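You operate a simulated robot arm through the tools that you are given. There is no shell and no other tool.

The job below is to be done with a simulated robot arm. You get a single attempt, and the scene is never put back.

## Task
Bring the lamp stand down to 1.30 m and pin it.
Fine: the blue lever frees the winch; lock it again.

Only the result counts: the job must be done as asked and must still hold three seconds after the hand-in. Knocking over, shifting, dropping, spilling or breaking anything else fails it.

## Robot
A 7-joint arm with a three-finger gripper, fixed in place. Base frame: the origin is at the foot of the arm, x ahead of it, y to its left, z up. Units: cm, rad, N and s.
Its first joint turns from -2.897 to 2.897 rad. Payload 2.69 kg.
The TCP is the grasp point between the finger pads, 3 cm short of the fingertips. In the tool frame z runs along the fingers and y along their closing line. The gripper opens to 12.8 cm. The gripper's body begins 11.7 cm behind the TCP.
Orientation is that of the tool frame in the base frame, as a unit quaternion [x, y, z, w]. With the fingers straight down and closing along the base's y, the tool's x points along the base's -x, its y along +y and its z along -z.

## Interface
- The arm moves only by the tool drive_tool. Its argument "commands" is a list of rows, each an object (a shift or turn left out is 0, a gripper value left out holds the last) with "delta_rot": the turn, a rotation vector about the base's x, y, z in rad, a list of three; "linear": the shift along the base's x, y, z in cm, a list of three; "hand": the opening, from 0 (shut) to 1 (fully open). In form: [{"delta_rot": [rx, ry, rz], "linear": [tx, ty, tz], "hand": hand}, ...]. A call has 1 to 20 rows; each row shifts and turns the commanded pose from where the row before left it. Each row takes 0.2 s and may step no farther than 5 cm and 0.15 rad from the row before; otherwise, or with a gripper value out of range, the whole call is refused. Where a pose cannot be reached the arm comes as near as it can. A force on the tool above 80 N (or 10 N above the force at the start of the call, whichever is more), or a blocked arm, ends the call early, and 0.2 s more pass. The fingers move at their own pace and stop on an object; they squeeze with about 28 N. The grip force told is the motor's: it shows also when the fingers shut on nothing. Time passes only in rows, and 0.2 s behind the last, so rows that do not move let the fingers close. It gives the time, the measured TCP pose, the force on the tool (base axes), the opening and the grip force at its end, in the units of the frame above (readings bear some noise), with the torque about the TCP (base axes, N m) and any sound that the robot's microphone picked up, and new pictures: "views" is both (left out), scene, wrist or none.
- Cameras (640 x 400 px; columns grow to the right, rows downward): "scene" is fixed at [4.97, -49.98, 153.47]; the picture's right is [0.62, -0.79, 0.00], its down [-0.29, -0.23, -0.93] and it looks along [0.73, 0.57, -0.37] (base axes); focal length 313 px, centre (320, 200). "wrist" rides on the gripper at [5.8, 5.4, -13.1] in the tool frame; the picture's right is [-0.68, 0.74, 0.00], its down [-0.62, -0.57, -0.55] and it looks along [-0.40, -0.37, 0.84] (tool axes); focal length 234 px, centre (320, 200). There is no depth. A picture from a camera that has moved, and an enlarged one, comes with that camera's place and axes in the base frame and with its lens.
- slide_trunk(by): slides the trunk up (or, below 0, down) by that many cm; the arm rides with it, the base frame stays. It gives what a move gives, with no picture.
- inspect(camera, box): a new picture of the part [left, top, right, bottom] of that camera's present view, enlarged. It takes no simulated time.
- sign_off(): hands the job in; it is judged then, once.

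Nothing tells you positions but the pictures and the camera data. Unless the task says otherwise, let go and move clear before handing in.

The tools are called after "Emit:" as a command line: name --argument value ..., lists and objects as JSON in quotes. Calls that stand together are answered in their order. drive_tool: Moves the arm, as the interface text tells. Its arguments: {"type":"object","properties":{"commands":{"type":"array"},"views":{"type":"string","enum":["both","scene","wrist","none"]}},"required":["commands"]} The other tools are called the same way: slide_trunk (by) slides the trunk up or down; inspect (camera, box) takes an enlarged picture of a part of a camera's view; sign_off () hands the job in.

At the start:

```text
clock: 0.0
position: [57.65, 7.53, 141.63]
tcp_rot: [-0.001, 1.0, 0.0, 0.0]
ft_force: [-0.6, 0.4, 0.8]
moment: [0.0, 0.02, 0.01]
gripper_width: 12.82
grasp_force: 0.1
trunk travel left (down, up): [-15.0, 20.0]
```

scene: 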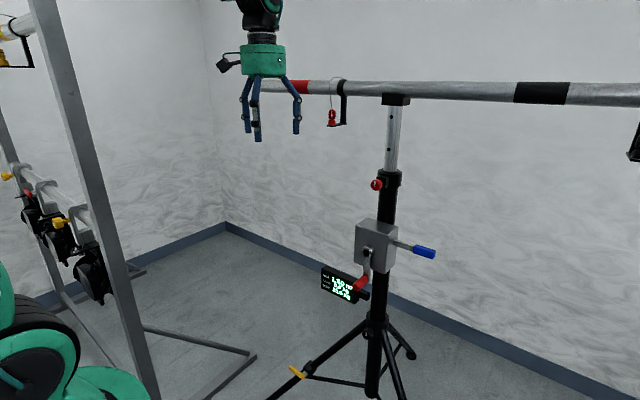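
wrist: 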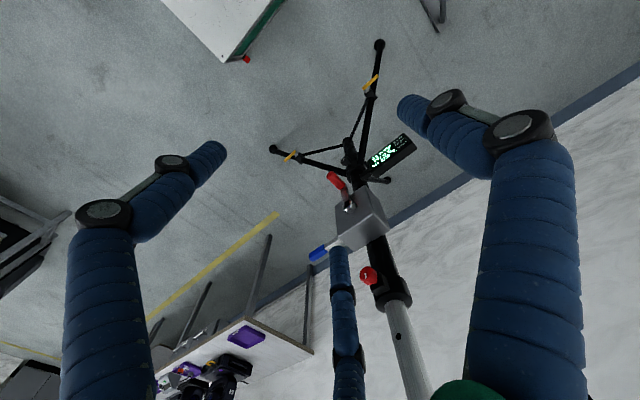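

I see a lamp stand with a mast, a winch box with a red crank, a blue lever, a red pin knob on the collar and a display. I'll zoom in on these before moving.

Emit:
inspect --camera "scene" --box '[300, 160, 460, 310]'

Emit:
inspect --camera "scene" --box '[310, 255, 390, 305]'

Emit:
inspect --camera "scene" --box '[240, 60, 640, 200]'

Emit:
inspect --camera "wrist" --box '[250, 120, 450, 320]'

```text
2.67 times, centred on (380, 235) of scene
camera zoom: at [4.97, -49.98, 153.47], right [0.62, -0.79, 0.0], down [-0.29, -0.23, -0.93], along [0.73, 0.57, -0.37], focal length 835 px, centre (160, 107)
```

zoom: 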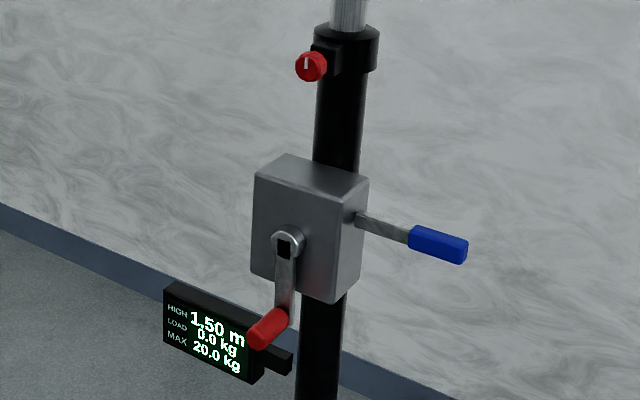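

```text
8.00 times, centred on (350, 280) of scene
camera zoom: at [4.97, -49.98, 153.47], right [0.62, -0.79, 0.0], down [-0.29, -0.23, -0.93], along [0.73, 0.57, -0.37], focal length 2505 px, centre (80, -440)
```

zoom: 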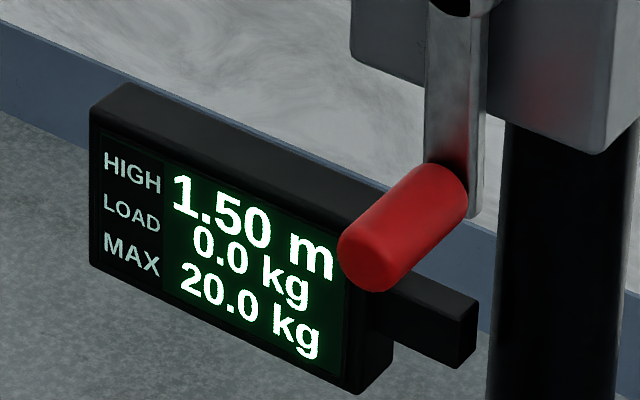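

```text
1.60 times, centred on (440, 130) of scene
camera zoom: at [4.97, -49.98, 153.47], right [0.62, -0.79, 0.0], down [-0.29, -0.23, -0.93], along [0.73, 0.57, -0.37], focal length 501 px, centre (128, 312)
```

zoom: 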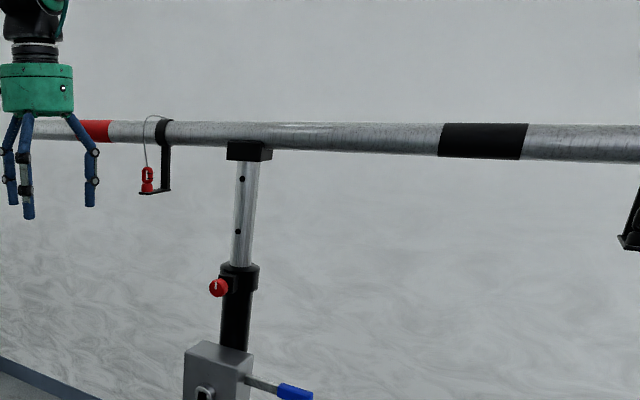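

```text
2.00 times, centred on (350, 220) of wrist
camera zoom: at [51.73, 12.8, 154.71], right [0.68, 0.74, 0.0], down [0.62, -0.57, 0.55], along [0.4, -0.37, -0.84], focal length 468 px, centre (260, 160)
```

zoom: 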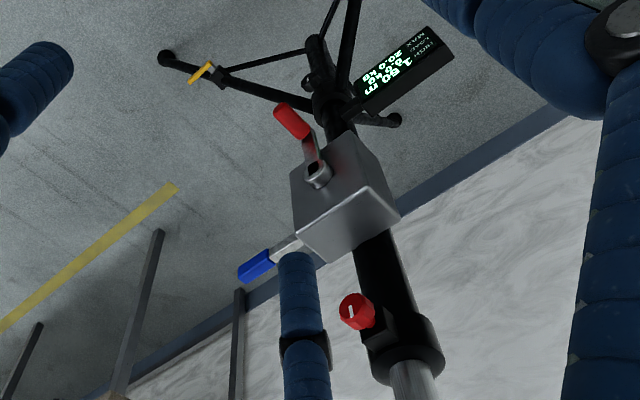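

The knob sits near (88, -7, 122), the crank hub near (86, -7, 99), and the blue lever grip near (91, -24, 103). I'll take a closer look at the pin, the holes, the lever and the collar.

Emit:
inspect --camera "scene" --box '[300, 70, 380, 120]'

Emit:
inspect --camera "scene" --box '[355, 90, 435, 140]'

Emit:
inspect --camera "scene" --box '[350, 160, 430, 210]'

Emit:
inspect --camera "scene" --box '[360, 215, 440, 265]'

Emit:
inspect --camera "scene" --box '[0, 0, 320, 400]'

Emit:
inspect --camera "scene" --box '[240, 250, 480, 400]'

Emit:
inspect --camera "scene" --box '[540, 60, 640, 180]'

Emit:
inspect --camera "wrist" --box '[290, 150, 420, 400]'

```text
8.00 times, centred on (340, 95) of scene
camera zoom: at [4.97, -49.98, 153.47], right [0.62, -0.79, 0.0], down [-0.29, -0.23, -0.93], along [0.73, 0.57, -0.37], focal length 2505 px, centre (160, 1040)
```

zoom: 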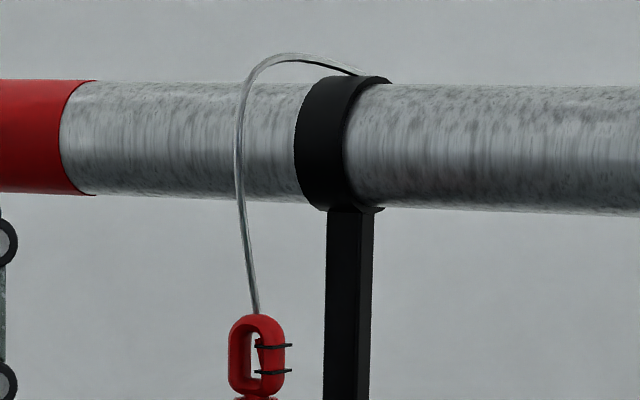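

```text
8.00 times, centred on (395, 115) of scene
camera zoom: at [4.97, -49.98, 153.47], right [0.62, -0.79, 0.0], down [-0.29, -0.23, -0.93], along [0.73, 0.57, -0.37], focal length 2505 px, centre (-280, 880)
```

zoom: 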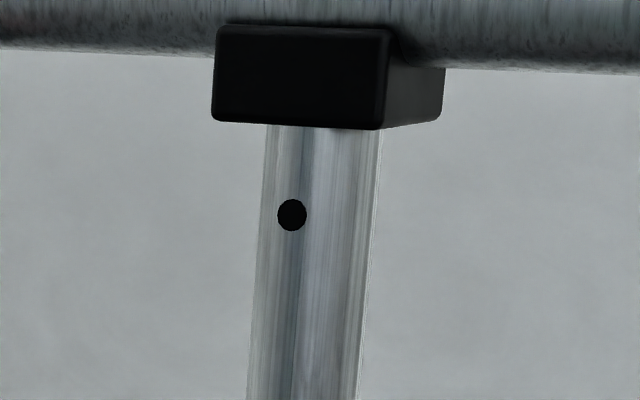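

```text
8.00 times, centred on (390, 185) of scene
camera zoom: at [4.97, -49.98, 153.47], right [0.62, -0.79, 0.0], down [-0.29, -0.23, -0.93], along [0.73, 0.57, -0.37], focal length 2505 px, centre (-240, 320)
```

zoom: 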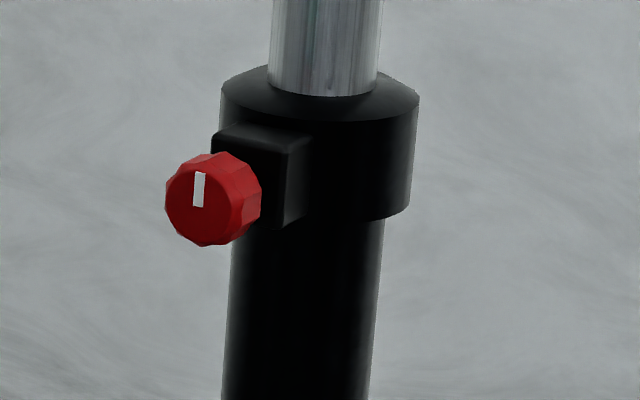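

```text
8.00 times, centred on (400, 240) of scene
camera zoom: at [4.97, -49.98, 153.47], right [0.62, -0.79, 0.0], down [-0.29, -0.23, -0.93], along [0.73, 0.57, -0.37], focal length 2505 px, centre (-320, -120)
```

zoom: 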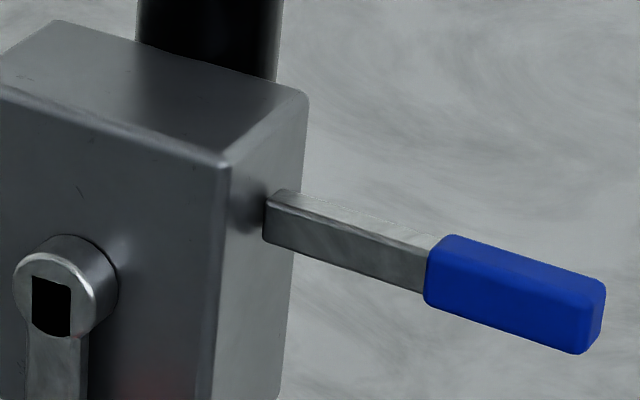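

```text
1.00 times, centred on (160, 200) of scene (not enlarged: the box is as wide or as high as the picture)
camera zoom: at [4.97, -49.98, 153.47], right [0.62, -0.79, 0.0], down [-0.29, -0.23, -0.93], along [0.73, 0.57, -0.37], focal length 313 px, centre (480, 200)
```

zoom: 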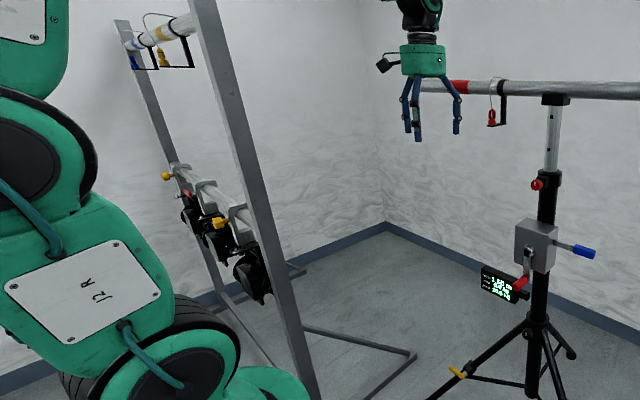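

```text
2.67 times, centred on (360, 325) of scene
camera zoom: at [4.97, -49.98, 153.47], right [0.62, -0.79, 0.0], down [-0.29, -0.23, -0.93], along [0.73, 0.57, -0.37], focal length 835 px, centre (213, -133)
```

zoom: 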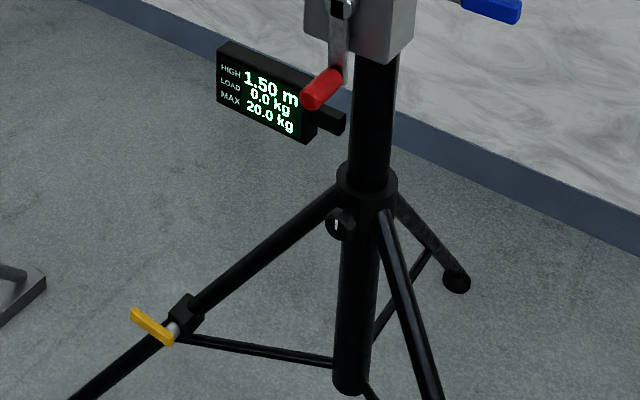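

```text
3.33 times, centred on (590, 120) of scene
camera zoom: at [4.97, -49.98, 153.47], right [0.62, -0.79, 0.0], down [-0.29, -0.23, -0.93], along [0.73, 0.57, -0.37], focal length 1044 px, centre (-580, 467)
```

zoom: 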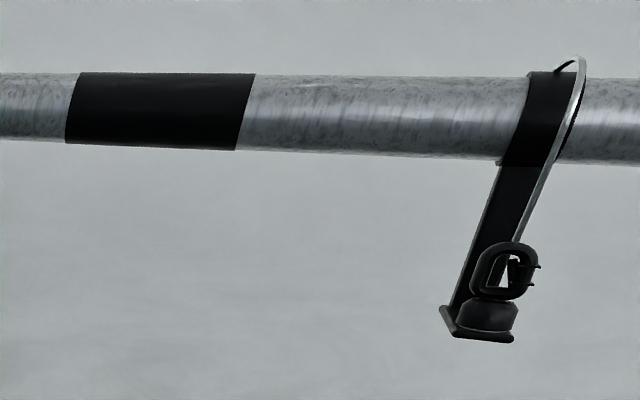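

```text
1.60 times, centred on (355, 275) of wrist
camera zoom: at [51.73, 12.8, 154.71], right [0.68, 0.74, 0.0], down [0.62, -0.57, 0.55], along [0.4, -0.37, -0.84], focal length 375 px, centre (264, 80)
```

zoom: 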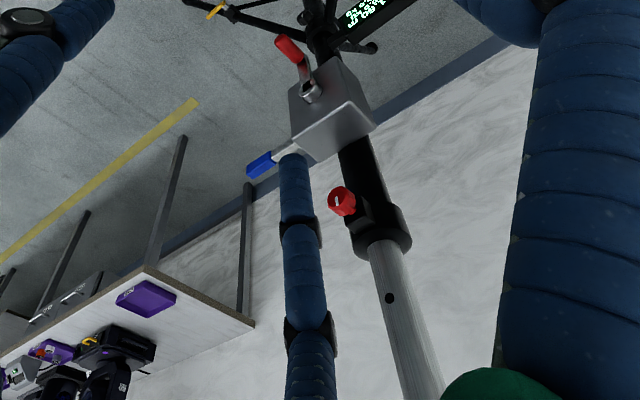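

The holes are 10 cm apart, and the top one (z≈142) would line up with the knob (z≈122) at 1.30 m. I'll turn the tool to point forward (+x) in front of the stand and look from closer.

Emit:
drive_tool --commands '[{"delta_rot": [0, -0.1428, 0], "linear": [0, -1.3, -1.8], "hand": 1}, {"delta_rot": [0, -0.1428, 0], "linear": [0, -1.3, -1.8]}, {"delta_rot": [0, -0.1428, 0], "linear": [0, -1.3, -1.8]}, {"delta_rot": [0, -0.1428, 0], "linear": [0, -1.3, -1.8]}, {"delta_rot": [0, -0.1428, 0], "linear": [0, -1.3, -1.8]}, {"delta_rot": [0, -0.1428, 0], "linear": [0, -1.3, -1.8]}, {"delta_rot": [0, -0.1428, 0], "linear": [0, -1.3, -1.8]}, {"delta_rot": [0, -0.1428, 0], "linear": [0, -1.3, -1.8]}, {"delta_rot": [0, -0.1428, 0], "linear": [0, -1.3, -1.8]}, {"delta_rot": [0, -0.1428, 0], "linear": [0, -1.3, -1.8]}, {"delta_rot": [0, -0.1428, 0], "linear": [0, -1.3, -1.8]}, {}, {}]' --views "both"

```text
clock: 2.8
position: [57.5, -4.1, 122.65]
tcp_rot: [-0.016, 0.758, 0.022, 0.652]
ft_force: [-0.1, 0.2, -0.5]
moment: [-0.01, -0.05, 0.02]
gripper_width: 12.77
grasp_force: 0.0
out of reach, approached as far as the arm can: row 9, 10
trunk travel left (down, up): [-15.0, 20.0]
camera wrist: at [43.44, 0.48, 118.95], right [0.06, 0.73, 0.68], down [-0.42, -0.6, 0.68], along [0.91, -0.32, 0.27], focal length 234 px, centre (320, 200)
```

scene: 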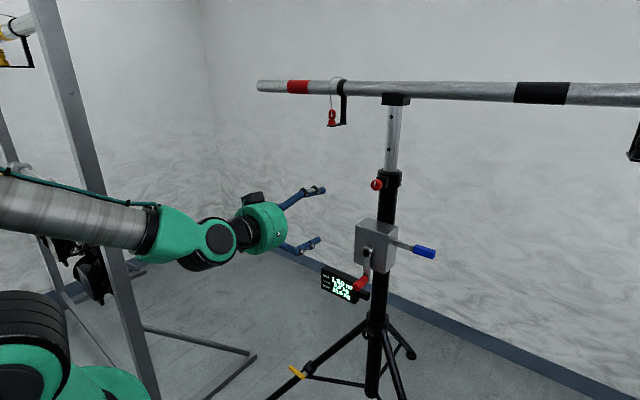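
wrist: 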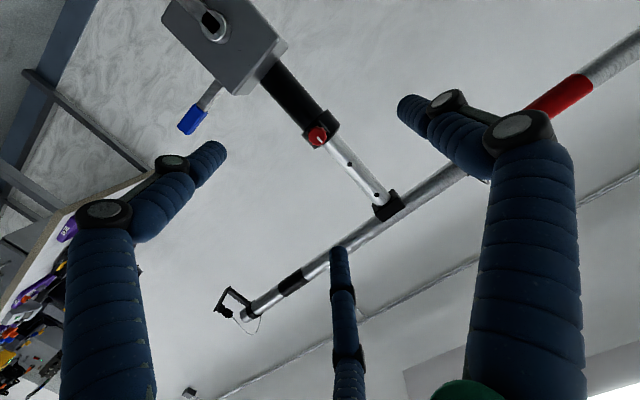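

The tool points nearly forward, but it was limited this close to the base. I'll move forward and let it settle.

Emit:
drive_tool --commands '[{"linear": [3, 0, 0]}, {"linear": [3, 0, 0]}, {"linear": [2, 0, 0]}, {}, {}]' --views "both"

```text
clock: 4.0
position: [65.52, -4.05, 122.55]
tcp_rot: [-0.018, 0.758, 0.023, 0.652]
ft_force: [0.2, -0.1, 0.0]
moment: [0.01, 0.0, -0.01]
gripper_width: 12.8
grasp_force: 0.0
trunk travel left (down, up): [-15.0, 20.0]
camera wrist: at [51.33, 0.63, 118.94], right [0.06, 0.73, 0.68], down [-0.42, -0.6, 0.68], along [0.91, -0.32, 0.27], focal length 234 px, centre (320, 200)
```

scene: 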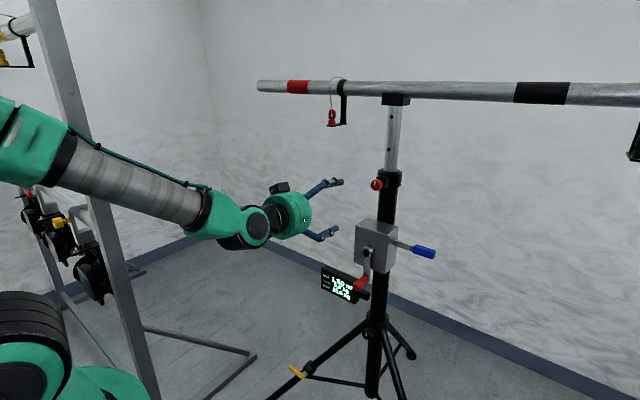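
wrist: 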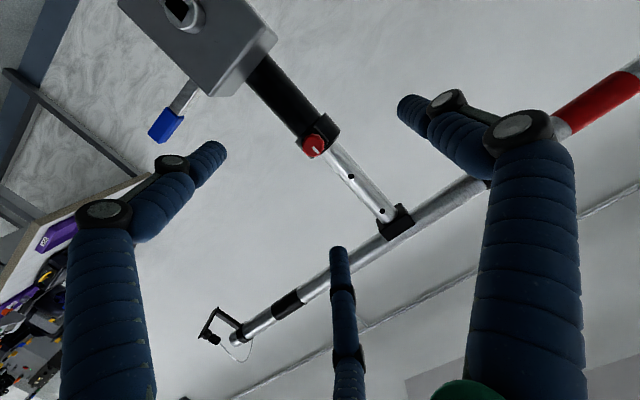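

I'll correct the remaining tilt, and close the hand in free air to learn how the fingers really look.

Emit:
drive_tool --commands '[{"delta_rot": [0, -0.075, -0.029]}, {"delta_rot": [0, -0.075, -0.029], "hand": 0.0}, {}, {}, {}]' --views "both"

```text
clock: 5.2
position: [65.12, -5.64, 123.06]
tcp_rot: [-0.002, 0.708, 0.007, 0.706]
ft_force: [-0.4, 0.4, 0.7]
moment: [0.01, -0.01, -0.03]
gripper_width: 0.22
grasp_force: 28.0
out of reach, approached as far as the arm can: row 2
trunk travel left (down, up): [-15.0, 20.0]
camera wrist: at [51.97, -0.41, 117.35], right [-0.01, 0.73, 0.68], down [-0.54, -0.58, 0.61], along [0.84, -0.36, 0.4], focal length 234 px, centre (320, 200)
```

scene: 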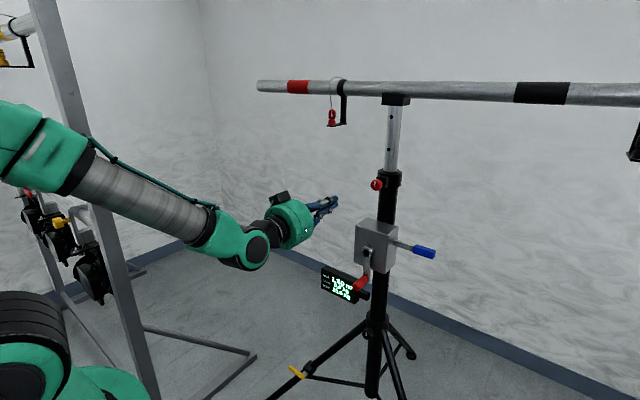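
wrist: 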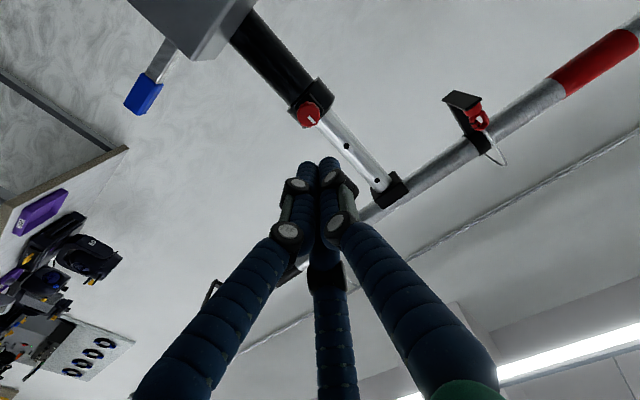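

The hand closes as expected, and the wrist is near a limit with the forearm sloping down. Lowering the trunk should make the horizontal pose easier, and the space in front of the stand is clear.

Emit:
slide_trunk --by -14

```text
clock: 6.9
position: [65.23, -5.78, 109.19]
tcp_rot: [-0.003, 0.708, 0.007, 0.706]
ft_force: [-0.4, -0.7, 0.1]
moment: [-0.02, 0.02, 0.0]
gripper_width: 0.21
grasp_force: 28.2
trunk travel left (down, up): [-1.0, 34.0]
```

The tool is now straight along +x at z≈109. I'll move in front of the red knob with an open hand and look at it.

Emit:
drive_tool --commands '[{"linear": [0, -0.5, 4], "hand": 1}, {"linear": [2, -0.5, 4]}, {"linear": [3, -0.5, 4]}, {"linear": [3, 0, 0.7]}, {"linear": [2, 0, 0]}, {}, {}]' --views "both"

Emit:
inspect --camera "wrist" --box '[220, 60, 420, 200]'

```text
refused: row 3 steps farther than a row can; nothing moved
```

```text
2.86 times, centred on (320, 130) of wrist
camera zoom: at [51.98, -0.41, 103.38], right [-0.01, 0.73, 0.68], down [-0.54, -0.58, 0.61], along [0.84, -0.36, 0.4], focal length 669 px, centre (320, 400)
```

zoom: 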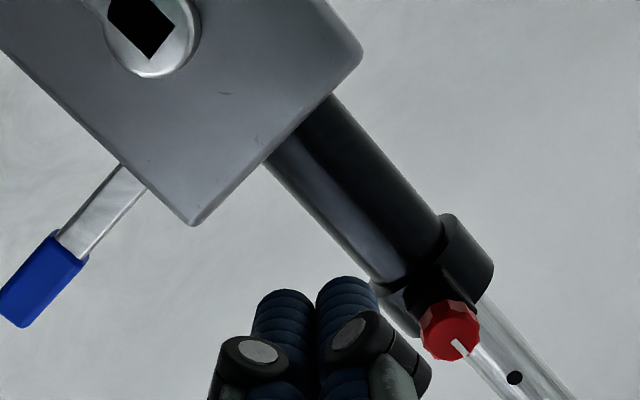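

The move was refused because one step was too long, so I'll use smaller steps.

Emit:
drive_tool --commands '[{"linear": [0, -0.5, 3.5], "hand": 1}, {"linear": [2, -0.5, 3.5]}, {"linear": [3, -0.5, 3.5]}, {"linear": [3, 0, 2.3]}, {"linear": [2, 0, 0]}, {}, {}]' --views "both"

```text
clock: 8.5
position: [75.18, -7.25, 121.9]
tcp_rot: [-0.002, 0.708, 0.007, 0.706]
ft_force: [0.2, -0.1, -0.1]
moment: [0.0, -0.01, 0.02]
gripper_width: 12.82
grasp_force: 0.0
trunk travel left (down, up): [-1.0, 34.0]
camera wrist: at [62.08, -1.98, 116.19], right [-0.01, 0.73, 0.68], down [-0.54, -0.58, 0.61], along [0.84, -0.36, 0.4], focal length 234 px, centre (320, 200)
```

scene: 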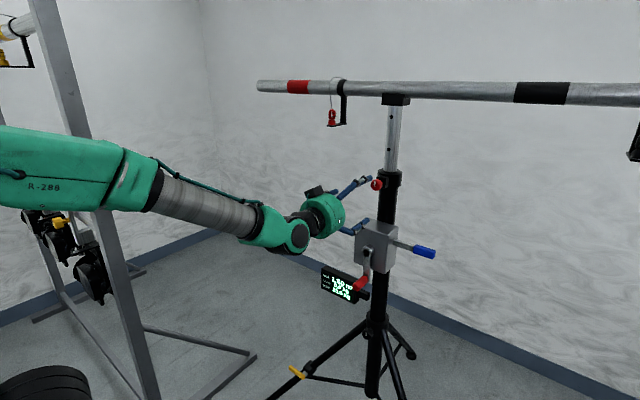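
wrist: 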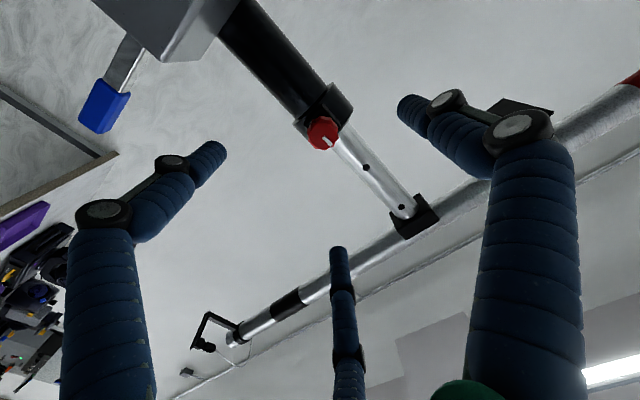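

The knob lies right ahead on the tool axis. I'll advance until the pads are around it, then close.

Emit:
drive_tool --commands '[{"linear": [4, 0, 0], "hand": 0.6}, {"linear": [4, 0, 0]}, {"linear": [2, 0, 0]}, {"linear": [1, 0, 0]}, {"linear": [1, 0, 0]}, {}]' --views "both"

```text
clock: 9.9
position: [87.19, -7.14, 121.74]
tcp_rot: [-0.002, 0.708, 0.008, 0.706]
ft_force: [0.5, 0.0, -0.2]
moment: [-0.01, -0.02, 0.02]
gripper_width: 7.67
grasp_force: 0.1
trunk travel left (down, up): [-1.0, 34.0]
camera wrist: at [73.97, -1.96, 116.05], right [-0.01, 0.73, 0.68], down [-0.54, -0.58, 0.61], along [0.84, -0.36, 0.4], focal length 234 px, centre (320, 200)
```

scene: 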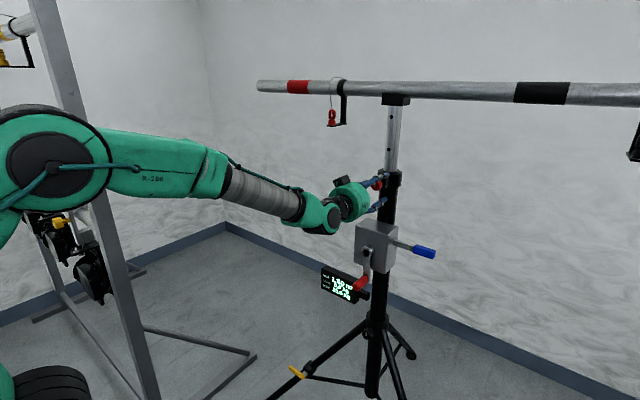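
wrist: 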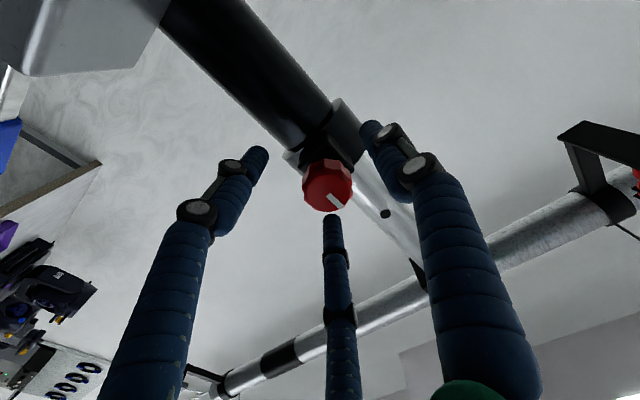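

The knob is between the fingers. I'll close gently and check the hold.

Emit:
drive_tool --commands '[{"linear": [0, 0.1, 0.4]}, {"hand": 0}, {}, {}]' --views "wrist"

```text
clock: 10.9
position: [87.25, -7.0, 122.19]
tcp_rot: [-0.004, 0.708, 0.008, 0.706]
ft_force: [0.4, 13.0, 2.2]
moment: [0.08, -0.01, 0.2]
gripper_width: 3.23
grasp_force: 44.7
trunk travel left (down, up): [-1.0, 34.0]
camera wrist: at [74.0, -1.75, 116.51], right [-0.01, 0.73, 0.68], down [-0.54, -0.58, 0.61], along [0.84, -0.36, 0.4], focal length 234 px, centre (320, 200)
```

wrist: 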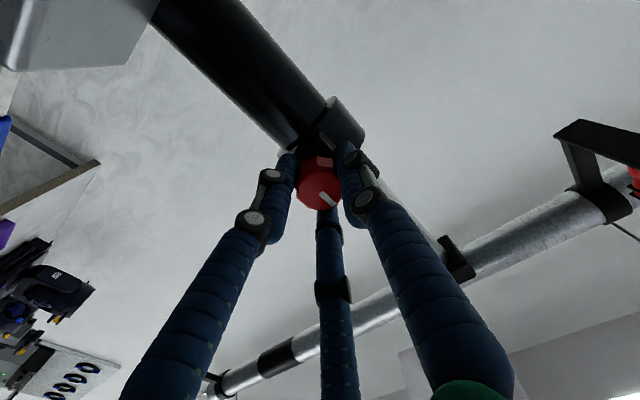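

The knob is gripped (3.2 cm wide) with some sideways load. I'll centre on it, then pull gently in -x.

Emit:
drive_tool --commands '[{"linear": [0, 0.15, 0]}, {"linear": [0, 0.1, 0]}, {"linear": [-0.3, 0, 0]}, {"linear": [-0.3, 0, 0]}]' --views "wrist"

```text
clock: 11.9
position: [86.51, -7.07, 122.16]
tcp_rot: [-0.001, 0.708, 0.008, 0.706]
ft_force: [0.7, -11.7, 3.0]
moment: [0.08, 0.12, -0.59]
gripper_width: 3.24
grasp_force: 45.4
trunk travel left (down, up): [-1.0, 34.0]
camera wrist: at [73.42, -1.71, 116.52], right [-0.01, 0.73, 0.68], down [-0.54, -0.58, 0.61], along [0.84, -0.36, 0.4], focal length 234 px, centre (320, 200)
```

wrist: 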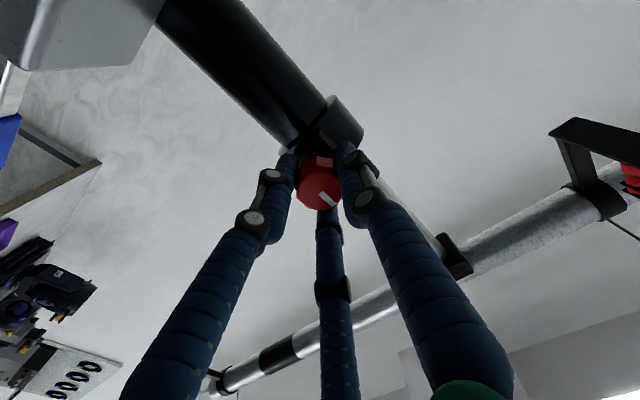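

The knob seems to come along with the hand. I'll centre it and keep pulling in small steps.

Emit:
drive_tool --commands '[{"linear": [0, -0.12, 0]}, {"linear": [-0.3, 0, 0]}, {"linear": [-0.3, 0, 0]}]' --views "wrist"

Emit:
inspect --camera "wrist" --box '[250, 90, 410, 240]'

Emit:
inspect --camera "scene" --box '[330, 150, 430, 220]'

```text
clock: 12.7
position: [85.9, -7.04, 122.33]
tcp_rot: [-0.003, 0.708, 0.007, 0.706]
ft_force: [-0.3, -4.6, 4.7]
moment: [0.08, -0.14, -0.19]
gripper_width: 3.21
grasp_force: 44.8
trunk travel left (down, up): [-1.0, 34.0]
camera wrist: at [72.77, -1.73, 116.53], right [-0.01, 0.73, 0.68], down [-0.54, -0.58, 0.61], along [0.84, -0.36, 0.4], focal length 234 px, centre (320, 200)
```

wrist: 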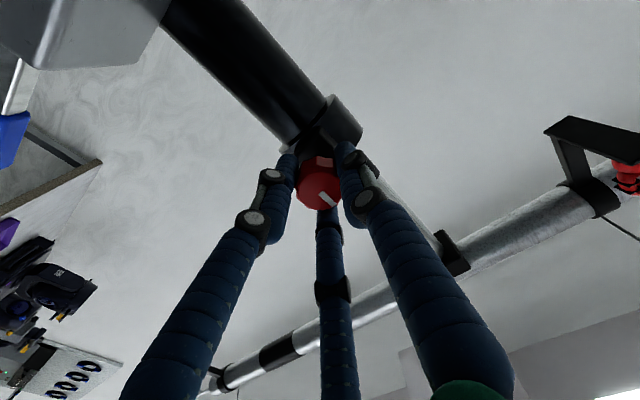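

```text
2.67 times, centred on (330, 165) of wrist
camera zoom: at [72.77, -1.73, 116.53], right [-0.01, 0.73, 0.68], down [-0.54, -0.58, 0.61], along [0.84, -0.36, 0.4], focal length 624 px, centre (293, 293)
```

zoom: 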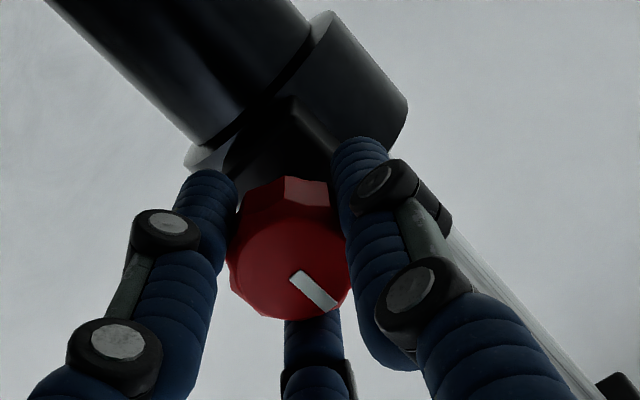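

```text
5.71 times, centred on (380, 185) of scene
camera zoom: at [4.97, -49.98, 153.47], right [0.62, -0.79, 0.0], down [-0.29, -0.23, -0.93], along [0.73, 0.57, -0.37], focal length 1789 px, centre (-23, 286)
```

zoom: 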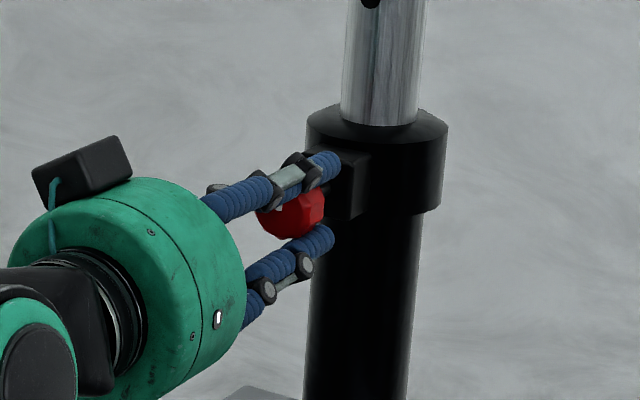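

The knob has come out about 1.3 cm so far without resistance. I'll keep pulling until I feel the stop.

Emit:
drive_tool --commands '[{"linear": [-0.3, 0, 0]}, {"linear": [-0.3, 0, 0]}]' --views "wrist"

Emit:
inspect --camera "wrist" --box '[250, 90, 410, 240]'

Emit:
inspect --camera "scene" --box '[330, 150, 430, 220]'

```text
clock: 13.3
position: [85.27, -6.92, 122.17]
tcp_rot: [-0.003, 0.708, 0.008, 0.706]
ft_force: [0.0, -5.7, 6.8]
moment: [0.07, 0.14, -0.2]
gripper_width: 3.24
grasp_force: 44.9
trunk travel left (down, up): [-1.0, 34.0]
camera wrist: at [72.16, -1.73, 116.51], right [-0.01, 0.73, 0.68], down [-0.54, -0.58, 0.61], along [0.84, -0.36, 0.4], focal length 234 px, centre (320, 200)
```

wrist: 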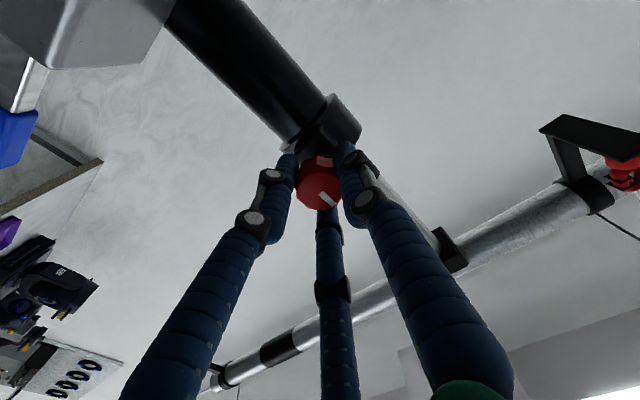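

```text
2.67 times, centred on (330, 165) of wrist
camera zoom: at [72.16, -1.73, 116.51], right [-0.01, 0.73, 0.68], down [-0.54, -0.58, 0.61], along [0.84, -0.36, 0.4], focal length 624 px, centre (293, 293)
```

zoom: 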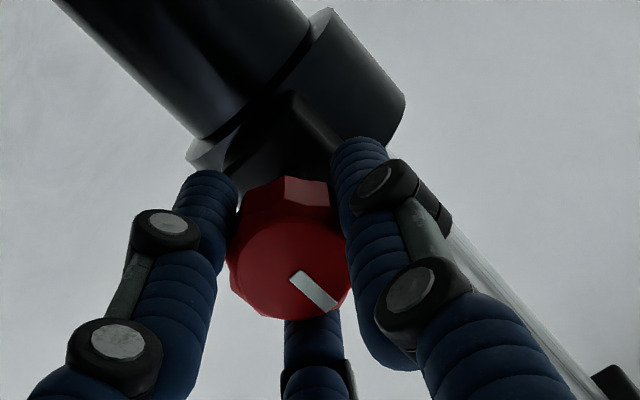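

```text
5.71 times, centred on (380, 185) of scene
camera zoom: at [4.97, -49.98, 153.47], right [0.62, -0.79, 0.0], down [-0.29, -0.23, -0.93], along [0.73, 0.57, -0.37], focal length 1789 px, centre (-23, 286)
```

zoom: 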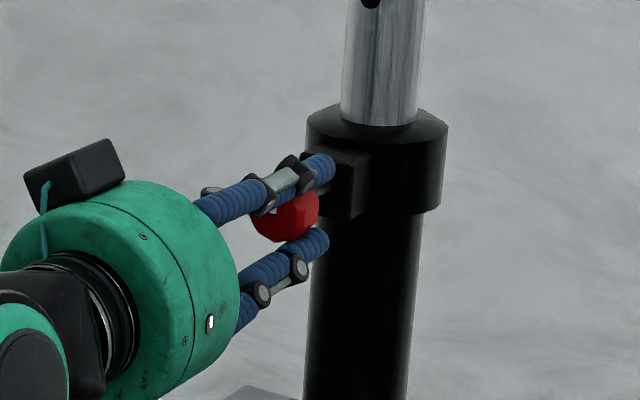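

Still no end stop at about 2 cm. I'll continue in small steps and watch the force.

Emit:
drive_tool --commands '[{"linear": [-0.25, 0, -0.05]}, {"linear": [-0.25, 0, -0.05]}]' --views "scene"

Emit:
inspect --camera "scene" --box '[330, 150, 430, 220]'

Emit:
inspect --camera "wrist" --box '[250, 90, 410, 240]'

```text
clock: 13.9
position: [84.84, -7.03, 122.27]
tcp_rot: [-0.002, 0.707, 0.007, 0.707]
ft_force: [0.6, -10.1, 12.2]
moment: [0.05, -0.24, -0.34]
gripper_width: 3.24
grasp_force: 44.9
trunk travel left (down, up): [-1.0, 34.0]
```

scene: 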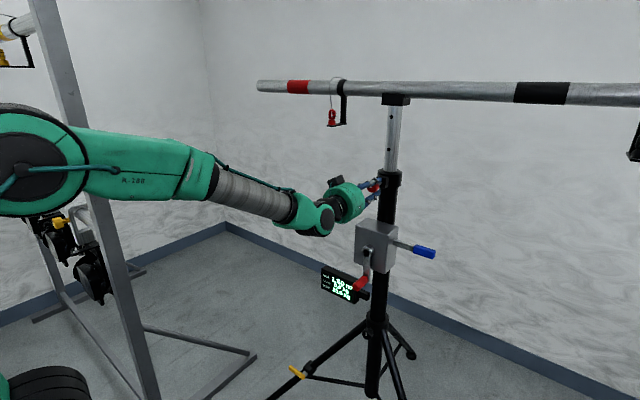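

```text
5.71 times, centred on (380, 185) of scene
camera zoom: at [4.97, -49.98, 153.47], right [0.62, -0.79, 0.0], down [-0.29, -0.23, -0.93], along [0.73, 0.57, -0.37], focal length 1789 px, centre (-23, 286)
```

zoom: 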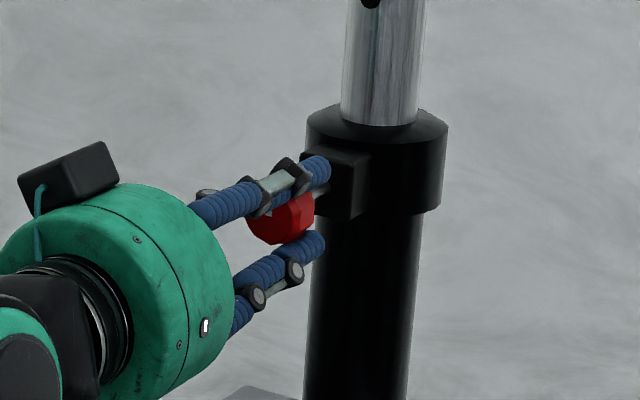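

```text
2.67 times, centred on (330, 165) of wrist
camera zoom: at [71.7, -1.72, 116.49], right [-0.01, 0.73, 0.68], down [-0.54, -0.58, 0.61], along [0.84, -0.36, 0.4], focal length 624 px, centre (293, 293)
```

zoom: 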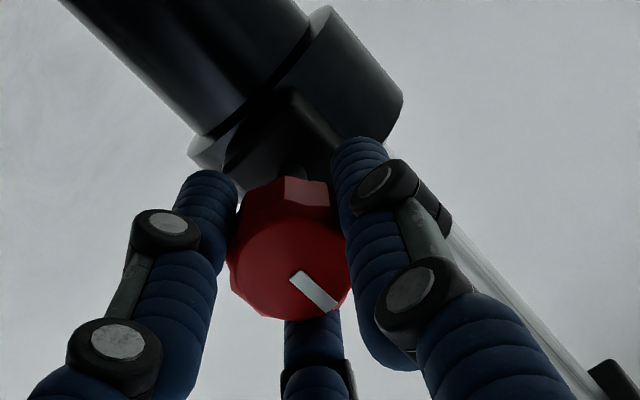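

The shaft behind the knob is now visible. I'll relieve the side loads and pull a bit more to find the stop.

Emit:
drive_tool --commands '[{"linear": [0, -0.15, 0.22]}, {"linear": [-0.25, 0, 0]}, {}]' --views "none"

```text
clock: 14.7
position: [84.56, -6.93, 122.18]
tcp_rot: [-0.005, 0.708, 0.008, 0.706]
ft_force: [-0.8, 10.6, 5.9]
moment: [0.15, -0.19, 0.21]
gripper_width: 3.24
grasp_force: 45.1
trunk travel left (down, up): [-1.0, 34.0]
```

Sideways load is close to balanced and there is still no resistance along x. I'll continue a bit further out.

Emit:
drive_tool --commands '[{"linear": [-0.2, 0.07, 0.1]}, {"linear": [-0.25, 0, 0]}, {"linear": [-0.25, 0, 0]}]' --views "none"

Emit:
inspect --camera "wrist" --box '[250, 90, 410, 240]'

Emit:
inspect --camera "scene" --box '[350, 160, 410, 210]'

```text
clock: 15.5
position: [84.0, -6.96, 122.17]
tcp_rot: [-0.003, 0.709, 0.008, 0.705]
ft_force: [0.3, 8.4, -7.1]
moment: [0.15, 0.28, 0.02]
gripper_width: 3.24
grasp_force: 45.3
trunk travel left (down, up): [-1.0, 34.0]
```

```text
2.67 times, centred on (330, 165) of wrist
camera zoom: at [70.75, -1.74, 116.58], right [-0.01, 0.73, 0.68], down [-0.54, -0.58, 0.62], along [0.84, -0.36, 0.4], focal length 624 px, centre (293, 293)
```

zoom: 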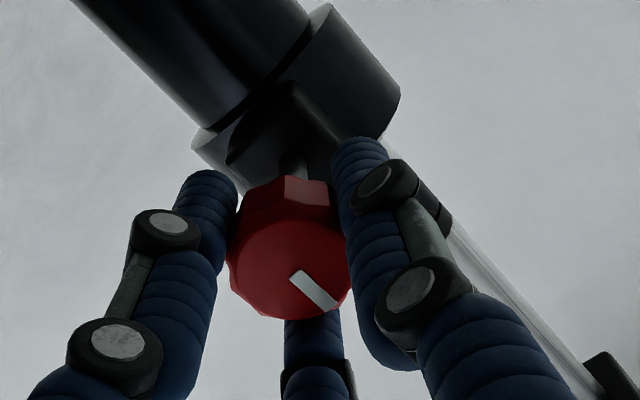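

```text
8.00 times, centred on (380, 185) of scene
camera zoom: at [4.97, -49.98, 153.47], right [0.62, -0.79, 0.0], down [-0.29, -0.23, -0.93], along [0.73, 0.57, -0.37], focal length 2505 px, centre (-160, 320)
```

zoom: 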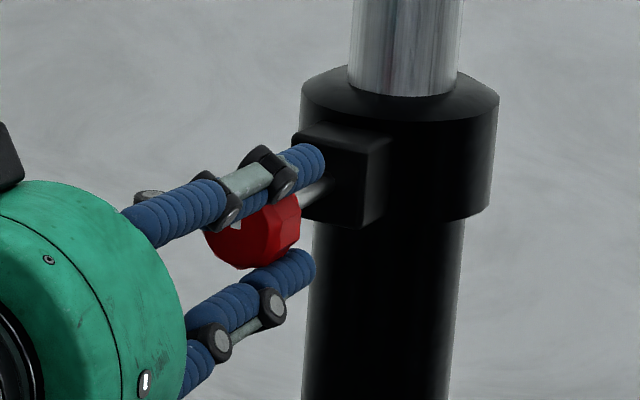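

The pin is out 3.25 cm, its shaft is clearly visible, and the side load shows it is still guided. I'll open the hand to see whether it stays out or springs back.

Emit:
drive_tool --commands '[{"linear": [0, -0.05, -0.1], "hand": 0.45}, {}, {}]' --views "none"

Emit:
inspect --camera "wrist" --box '[250, 90, 410, 240]'

Emit:
inspect --camera "scene" --box '[350, 160, 410, 210]'

```text
clock: 16.3
position: [83.99, -7.18, 122.46]
tcp_rot: [-0.002, 0.708, 0.008, 0.706]
ft_force: [1.0, -1.2, 0.0]
moment: [0.0, 0.02, -0.01]
gripper_width: 5.76
grasp_force: 0.1
trunk travel left (down, up): [-1.0, 34.0]
```

```text
2.67 times, centred on (330, 165) of wrist
camera zoom: at [70.76, -1.85, 116.69], right [-0.01, 0.73, 0.68], down [-0.54, -0.58, 0.61], along [0.84, -0.36, 0.4], focal length 624 px, centre (293, 293)
```

zoom: 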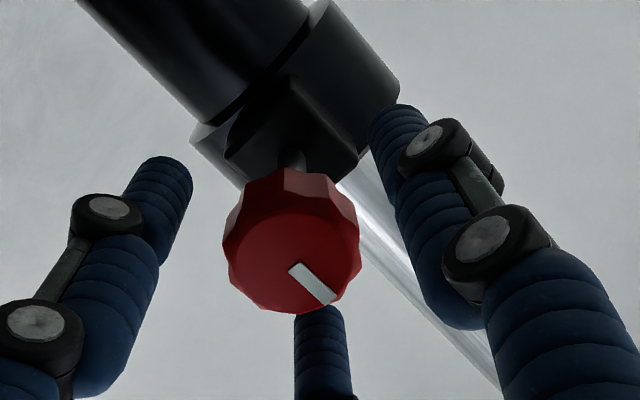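

```text
8.00 times, centred on (380, 185) of scene
camera zoom: at [4.97, -49.98, 153.47], right [0.62, -0.79, 0.0], down [-0.29, -0.23, -0.93], along [0.73, 0.57, -0.37], focal length 2505 px, centre (-160, 320)
```

zoom: 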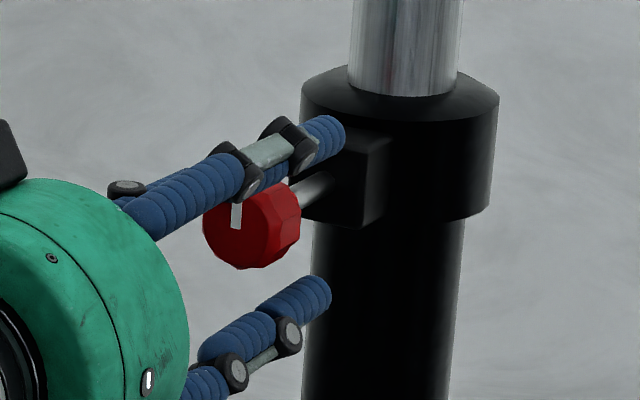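

The pin stays out by itself. Next I back away, roll the hand a quarter turn, and go in front of the blue lever.

Emit:
drive_tool --commands '[{"linear": [-2, 0, 0], "hand": 0.45}, {"linear": [-3, 0, 0]}, {"linear": [-4, 0, 0]}, {"linear": [-2, -3, -3], "delta_rot": [0.14, 0, 0]}, {"linear": [0, -3, -3], "delta_rot": [0.14, 0, 0]}, {"linear": [0, -3, -3], "delta_rot": [0.14, 0, 0]}, {"linear": [0, -3, -3], "delta_rot": [0.14, 0, 0]}, {"linear": [0, -3, -3], "delta_rot": [0.14, 0, 0]}, {"linear": [0, -2, -3], "delta_rot": [0.14, 0, 0]}, {"linear": [0, 0, -1], "delta_rot": [0.14, 0, 0]}, {"delta_rot": [0.14, 0, 0]}, {"delta_rot": [0.14, 0, 0]}, {"delta_rot": [0.14, 0, 0]}, {"delta_rot": [0.15, 0, 0]}, {}, {}]' --views "both"

```text
clock: 19.7
position: [72.91, -24.09, 103.29]
tcp_rot: [0.493, 0.5, 0.501, 0.506]
ft_force: [0.6, 0.7, 0.6]
moment: [0.02, 0.05, -0.05]
gripper_width: 5.77
grasp_force: 0.0
trunk travel left (down, up): [-1.0, 34.0]
camera wrist: at [59.71, -18.23, 108.45], right [-0.01, -0.67, 0.75], down [-0.54, -0.63, -0.56], along [0.84, -0.41, -0.35], focal length 234 px, centre (320, 200)
```

scene: 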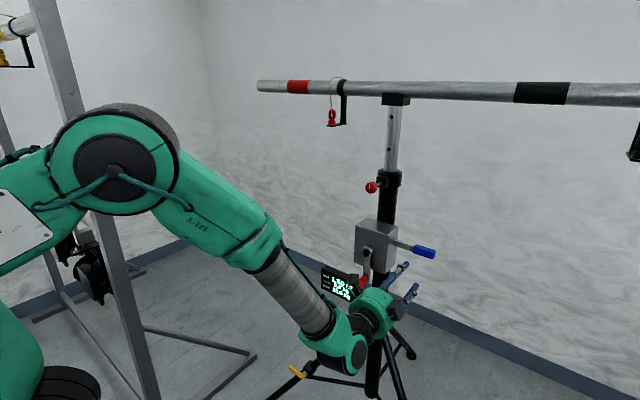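
wrist: 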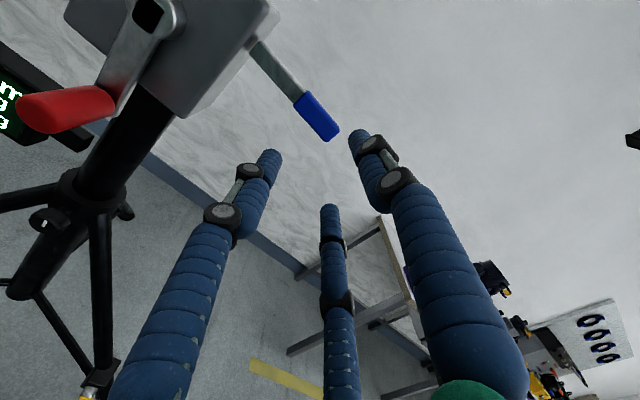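

The blue lever lies straight ahead at about (90.6, -23.6, 103.3). I'll advance so its grip sits between the fingers.

Emit:
drive_tool --commands '[{"linear": [4, 0, 0], "hand": 0.5}, {"linear": [4, 0, 0]}, {"linear": [4, 0, 0]}, {"linear": [3, 0, 0]}, {"linear": [1.5, 0, 0]}, {}]' --views "both"

```text
clock: 21.1
position: [89.37, -23.95, 103.52]
tcp_rot: [0.492, 0.501, 0.502, 0.505]
ft_force: [0.3, -0.4, -0.3]
moment: [-0.01, 0.02, 0.03]
gripper_width: 6.4
grasp_force: 0.0
trunk travel left (down, up): [-1.0, 34.0]
camera wrist: at [76.24, -17.97, 108.47], right [-0.01, -0.67, 0.75], down [-0.54, -0.63, -0.56], along [0.84, -0.41, -0.35], focal length 234 px, centre (320, 200)
```

scene: 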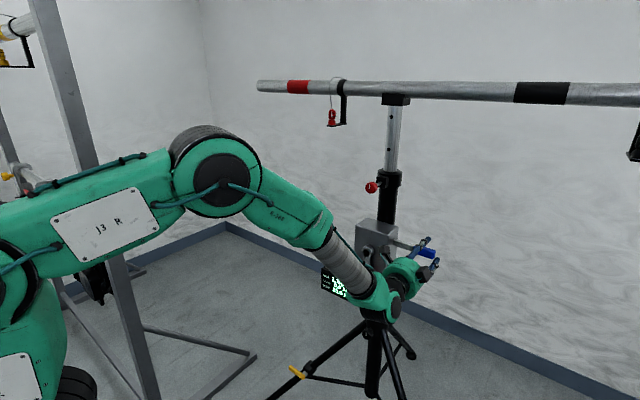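
wrist: 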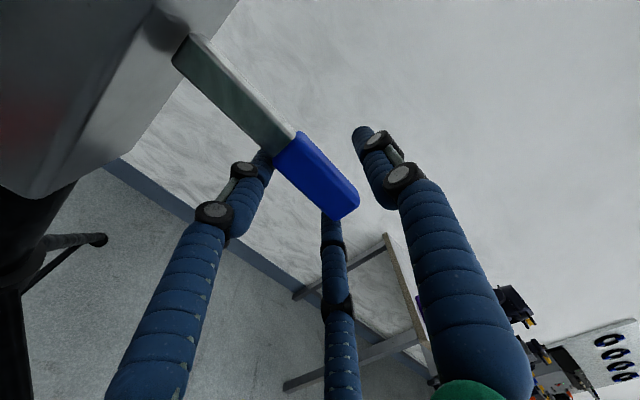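

The lever grip is between the fingers. I'll close on it and read the forces.

Emit:
drive_tool --commands '[{"linear": [0.7, 0, 0]}, {"hand": 0}, {}, {}]' --views "wrist"

Emit:
inspect --camera "scene" --box '[310, 160, 470, 310]'

```text
clock: 22.1
position: [90.08, -23.87, 103.17]
tcp_rot: [0.493, 0.502, 0.5, 0.504]
ft_force: [-5.2, 7.4, -17.0]
moment: [-1.41, 0.28, 0.2]
gripper_width: 3.82
grasp_force: 45.1
trunk travel left (down, up): [-1.0, 34.0]
camera wrist: at [76.98, -17.99, 108.28], right [0.0, -0.67, 0.75], down [-0.54, -0.63, -0.56], along [0.84, -0.41, -0.36], focal length 234 px, centre (320, 200)
```

wrist: 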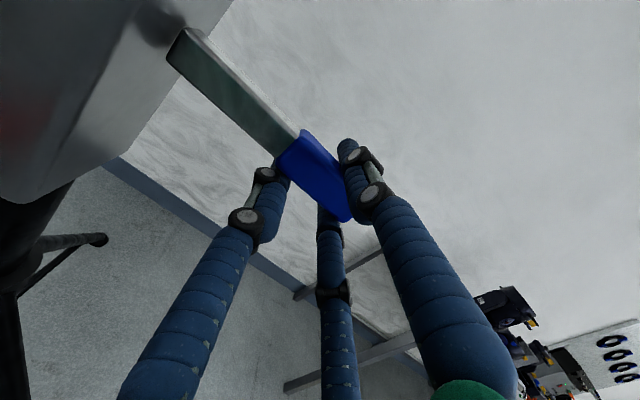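

```text
2.67 times, centred on (390, 235) of scene
camera zoom: at [4.97, -49.98, 153.47], right [0.62, -0.79, 0.0], down [-0.29, -0.23, -0.93], along [0.73, 0.57, -0.37], focal length 835 px, centre (133, 107)
```

zoom: 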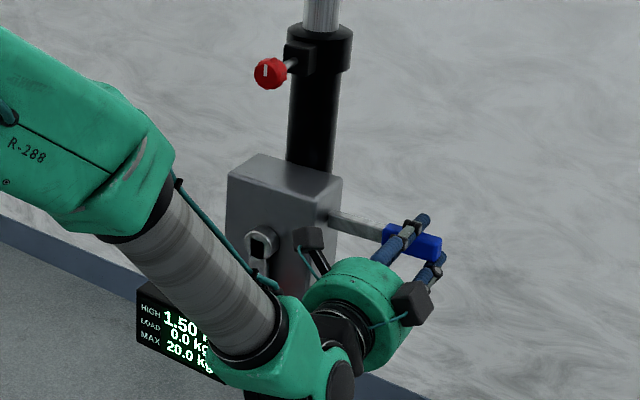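

I hold the lever. Now I'll gently probe which way it moves, first downward.

Emit:
drive_tool --commands '[{"linear": [0, 0, -0.2]}, {"linear": [0, 0, -0.3]}]' --views "none"

```text
clock: 22.7
position: [90.08, -23.84, 103.12]
tcp_rot: [0.491, 0.501, 0.502, 0.506]
ft_force: [0.3, 18.1, -6.2]
moment: [-0.49, 0.37, 0.31]
gripper_width: 3.79
grasp_force: 45.0
trunk travel left (down, up): [-1.0, 34.0]
```

Emit:
drive_tool --commands '[{"linear": [0, -0.1, -0.3]}, {"linear": [0, 0, -0.3]}]' --views "none"

```text
clock: 23.3
position: [90.1, -23.89, 102.82]
tcp_rot: [0.49, 0.5, 0.503, 0.507]
ft_force: [-3.9, 30.0, 18.0]
moment: [1.55, 0.29, 1.11]
gripper_width: 3.82
grasp_force: 45.4
trunk travel left (down, up): [-1.0, 34.0]
```

Emit:
drive_tool --commands '[{"linear": [0, 0.25, 0]}, {"linear": [0, 0, -0.3]}, {}]' --views "none"

```text
clock: 24.1
position: [90.11, -24.03, 102.68]
tcp_rot: [0.49, 0.499, 0.502, 0.508]
ft_force: [22.5, 5.8, 41.5]
moment: [1.46, 0.59, 0.0]
gripper_width: 3.85
grasp_force: 45.2
trunk travel left (down, up): [-1.0, 34.0]
```

Downward it resists (about 40 N with hardly any motion). I'll return and probe upward.

Emit:
drive_tool --commands '[{"linear": [0, 0, 0.4]}, {"linear": [0, 0, 0.4]}, {"linear": [0, 0, 0.3]}, {"linear": [0, 0, 0.3]}]' --views "none"

```text
clock: 25.1
position: [90.08, -23.87, 102.65]
tcp_rot: [0.494, 0.503, 0.499, 0.504]
ft_force: [33.8, -7.7, 1.8]
moment: [0.34, 0.37, -0.05]
gripper_width: 3.79
grasp_force: 44.8
trunk travel left (down, up): [-1.0, 34.0]
```

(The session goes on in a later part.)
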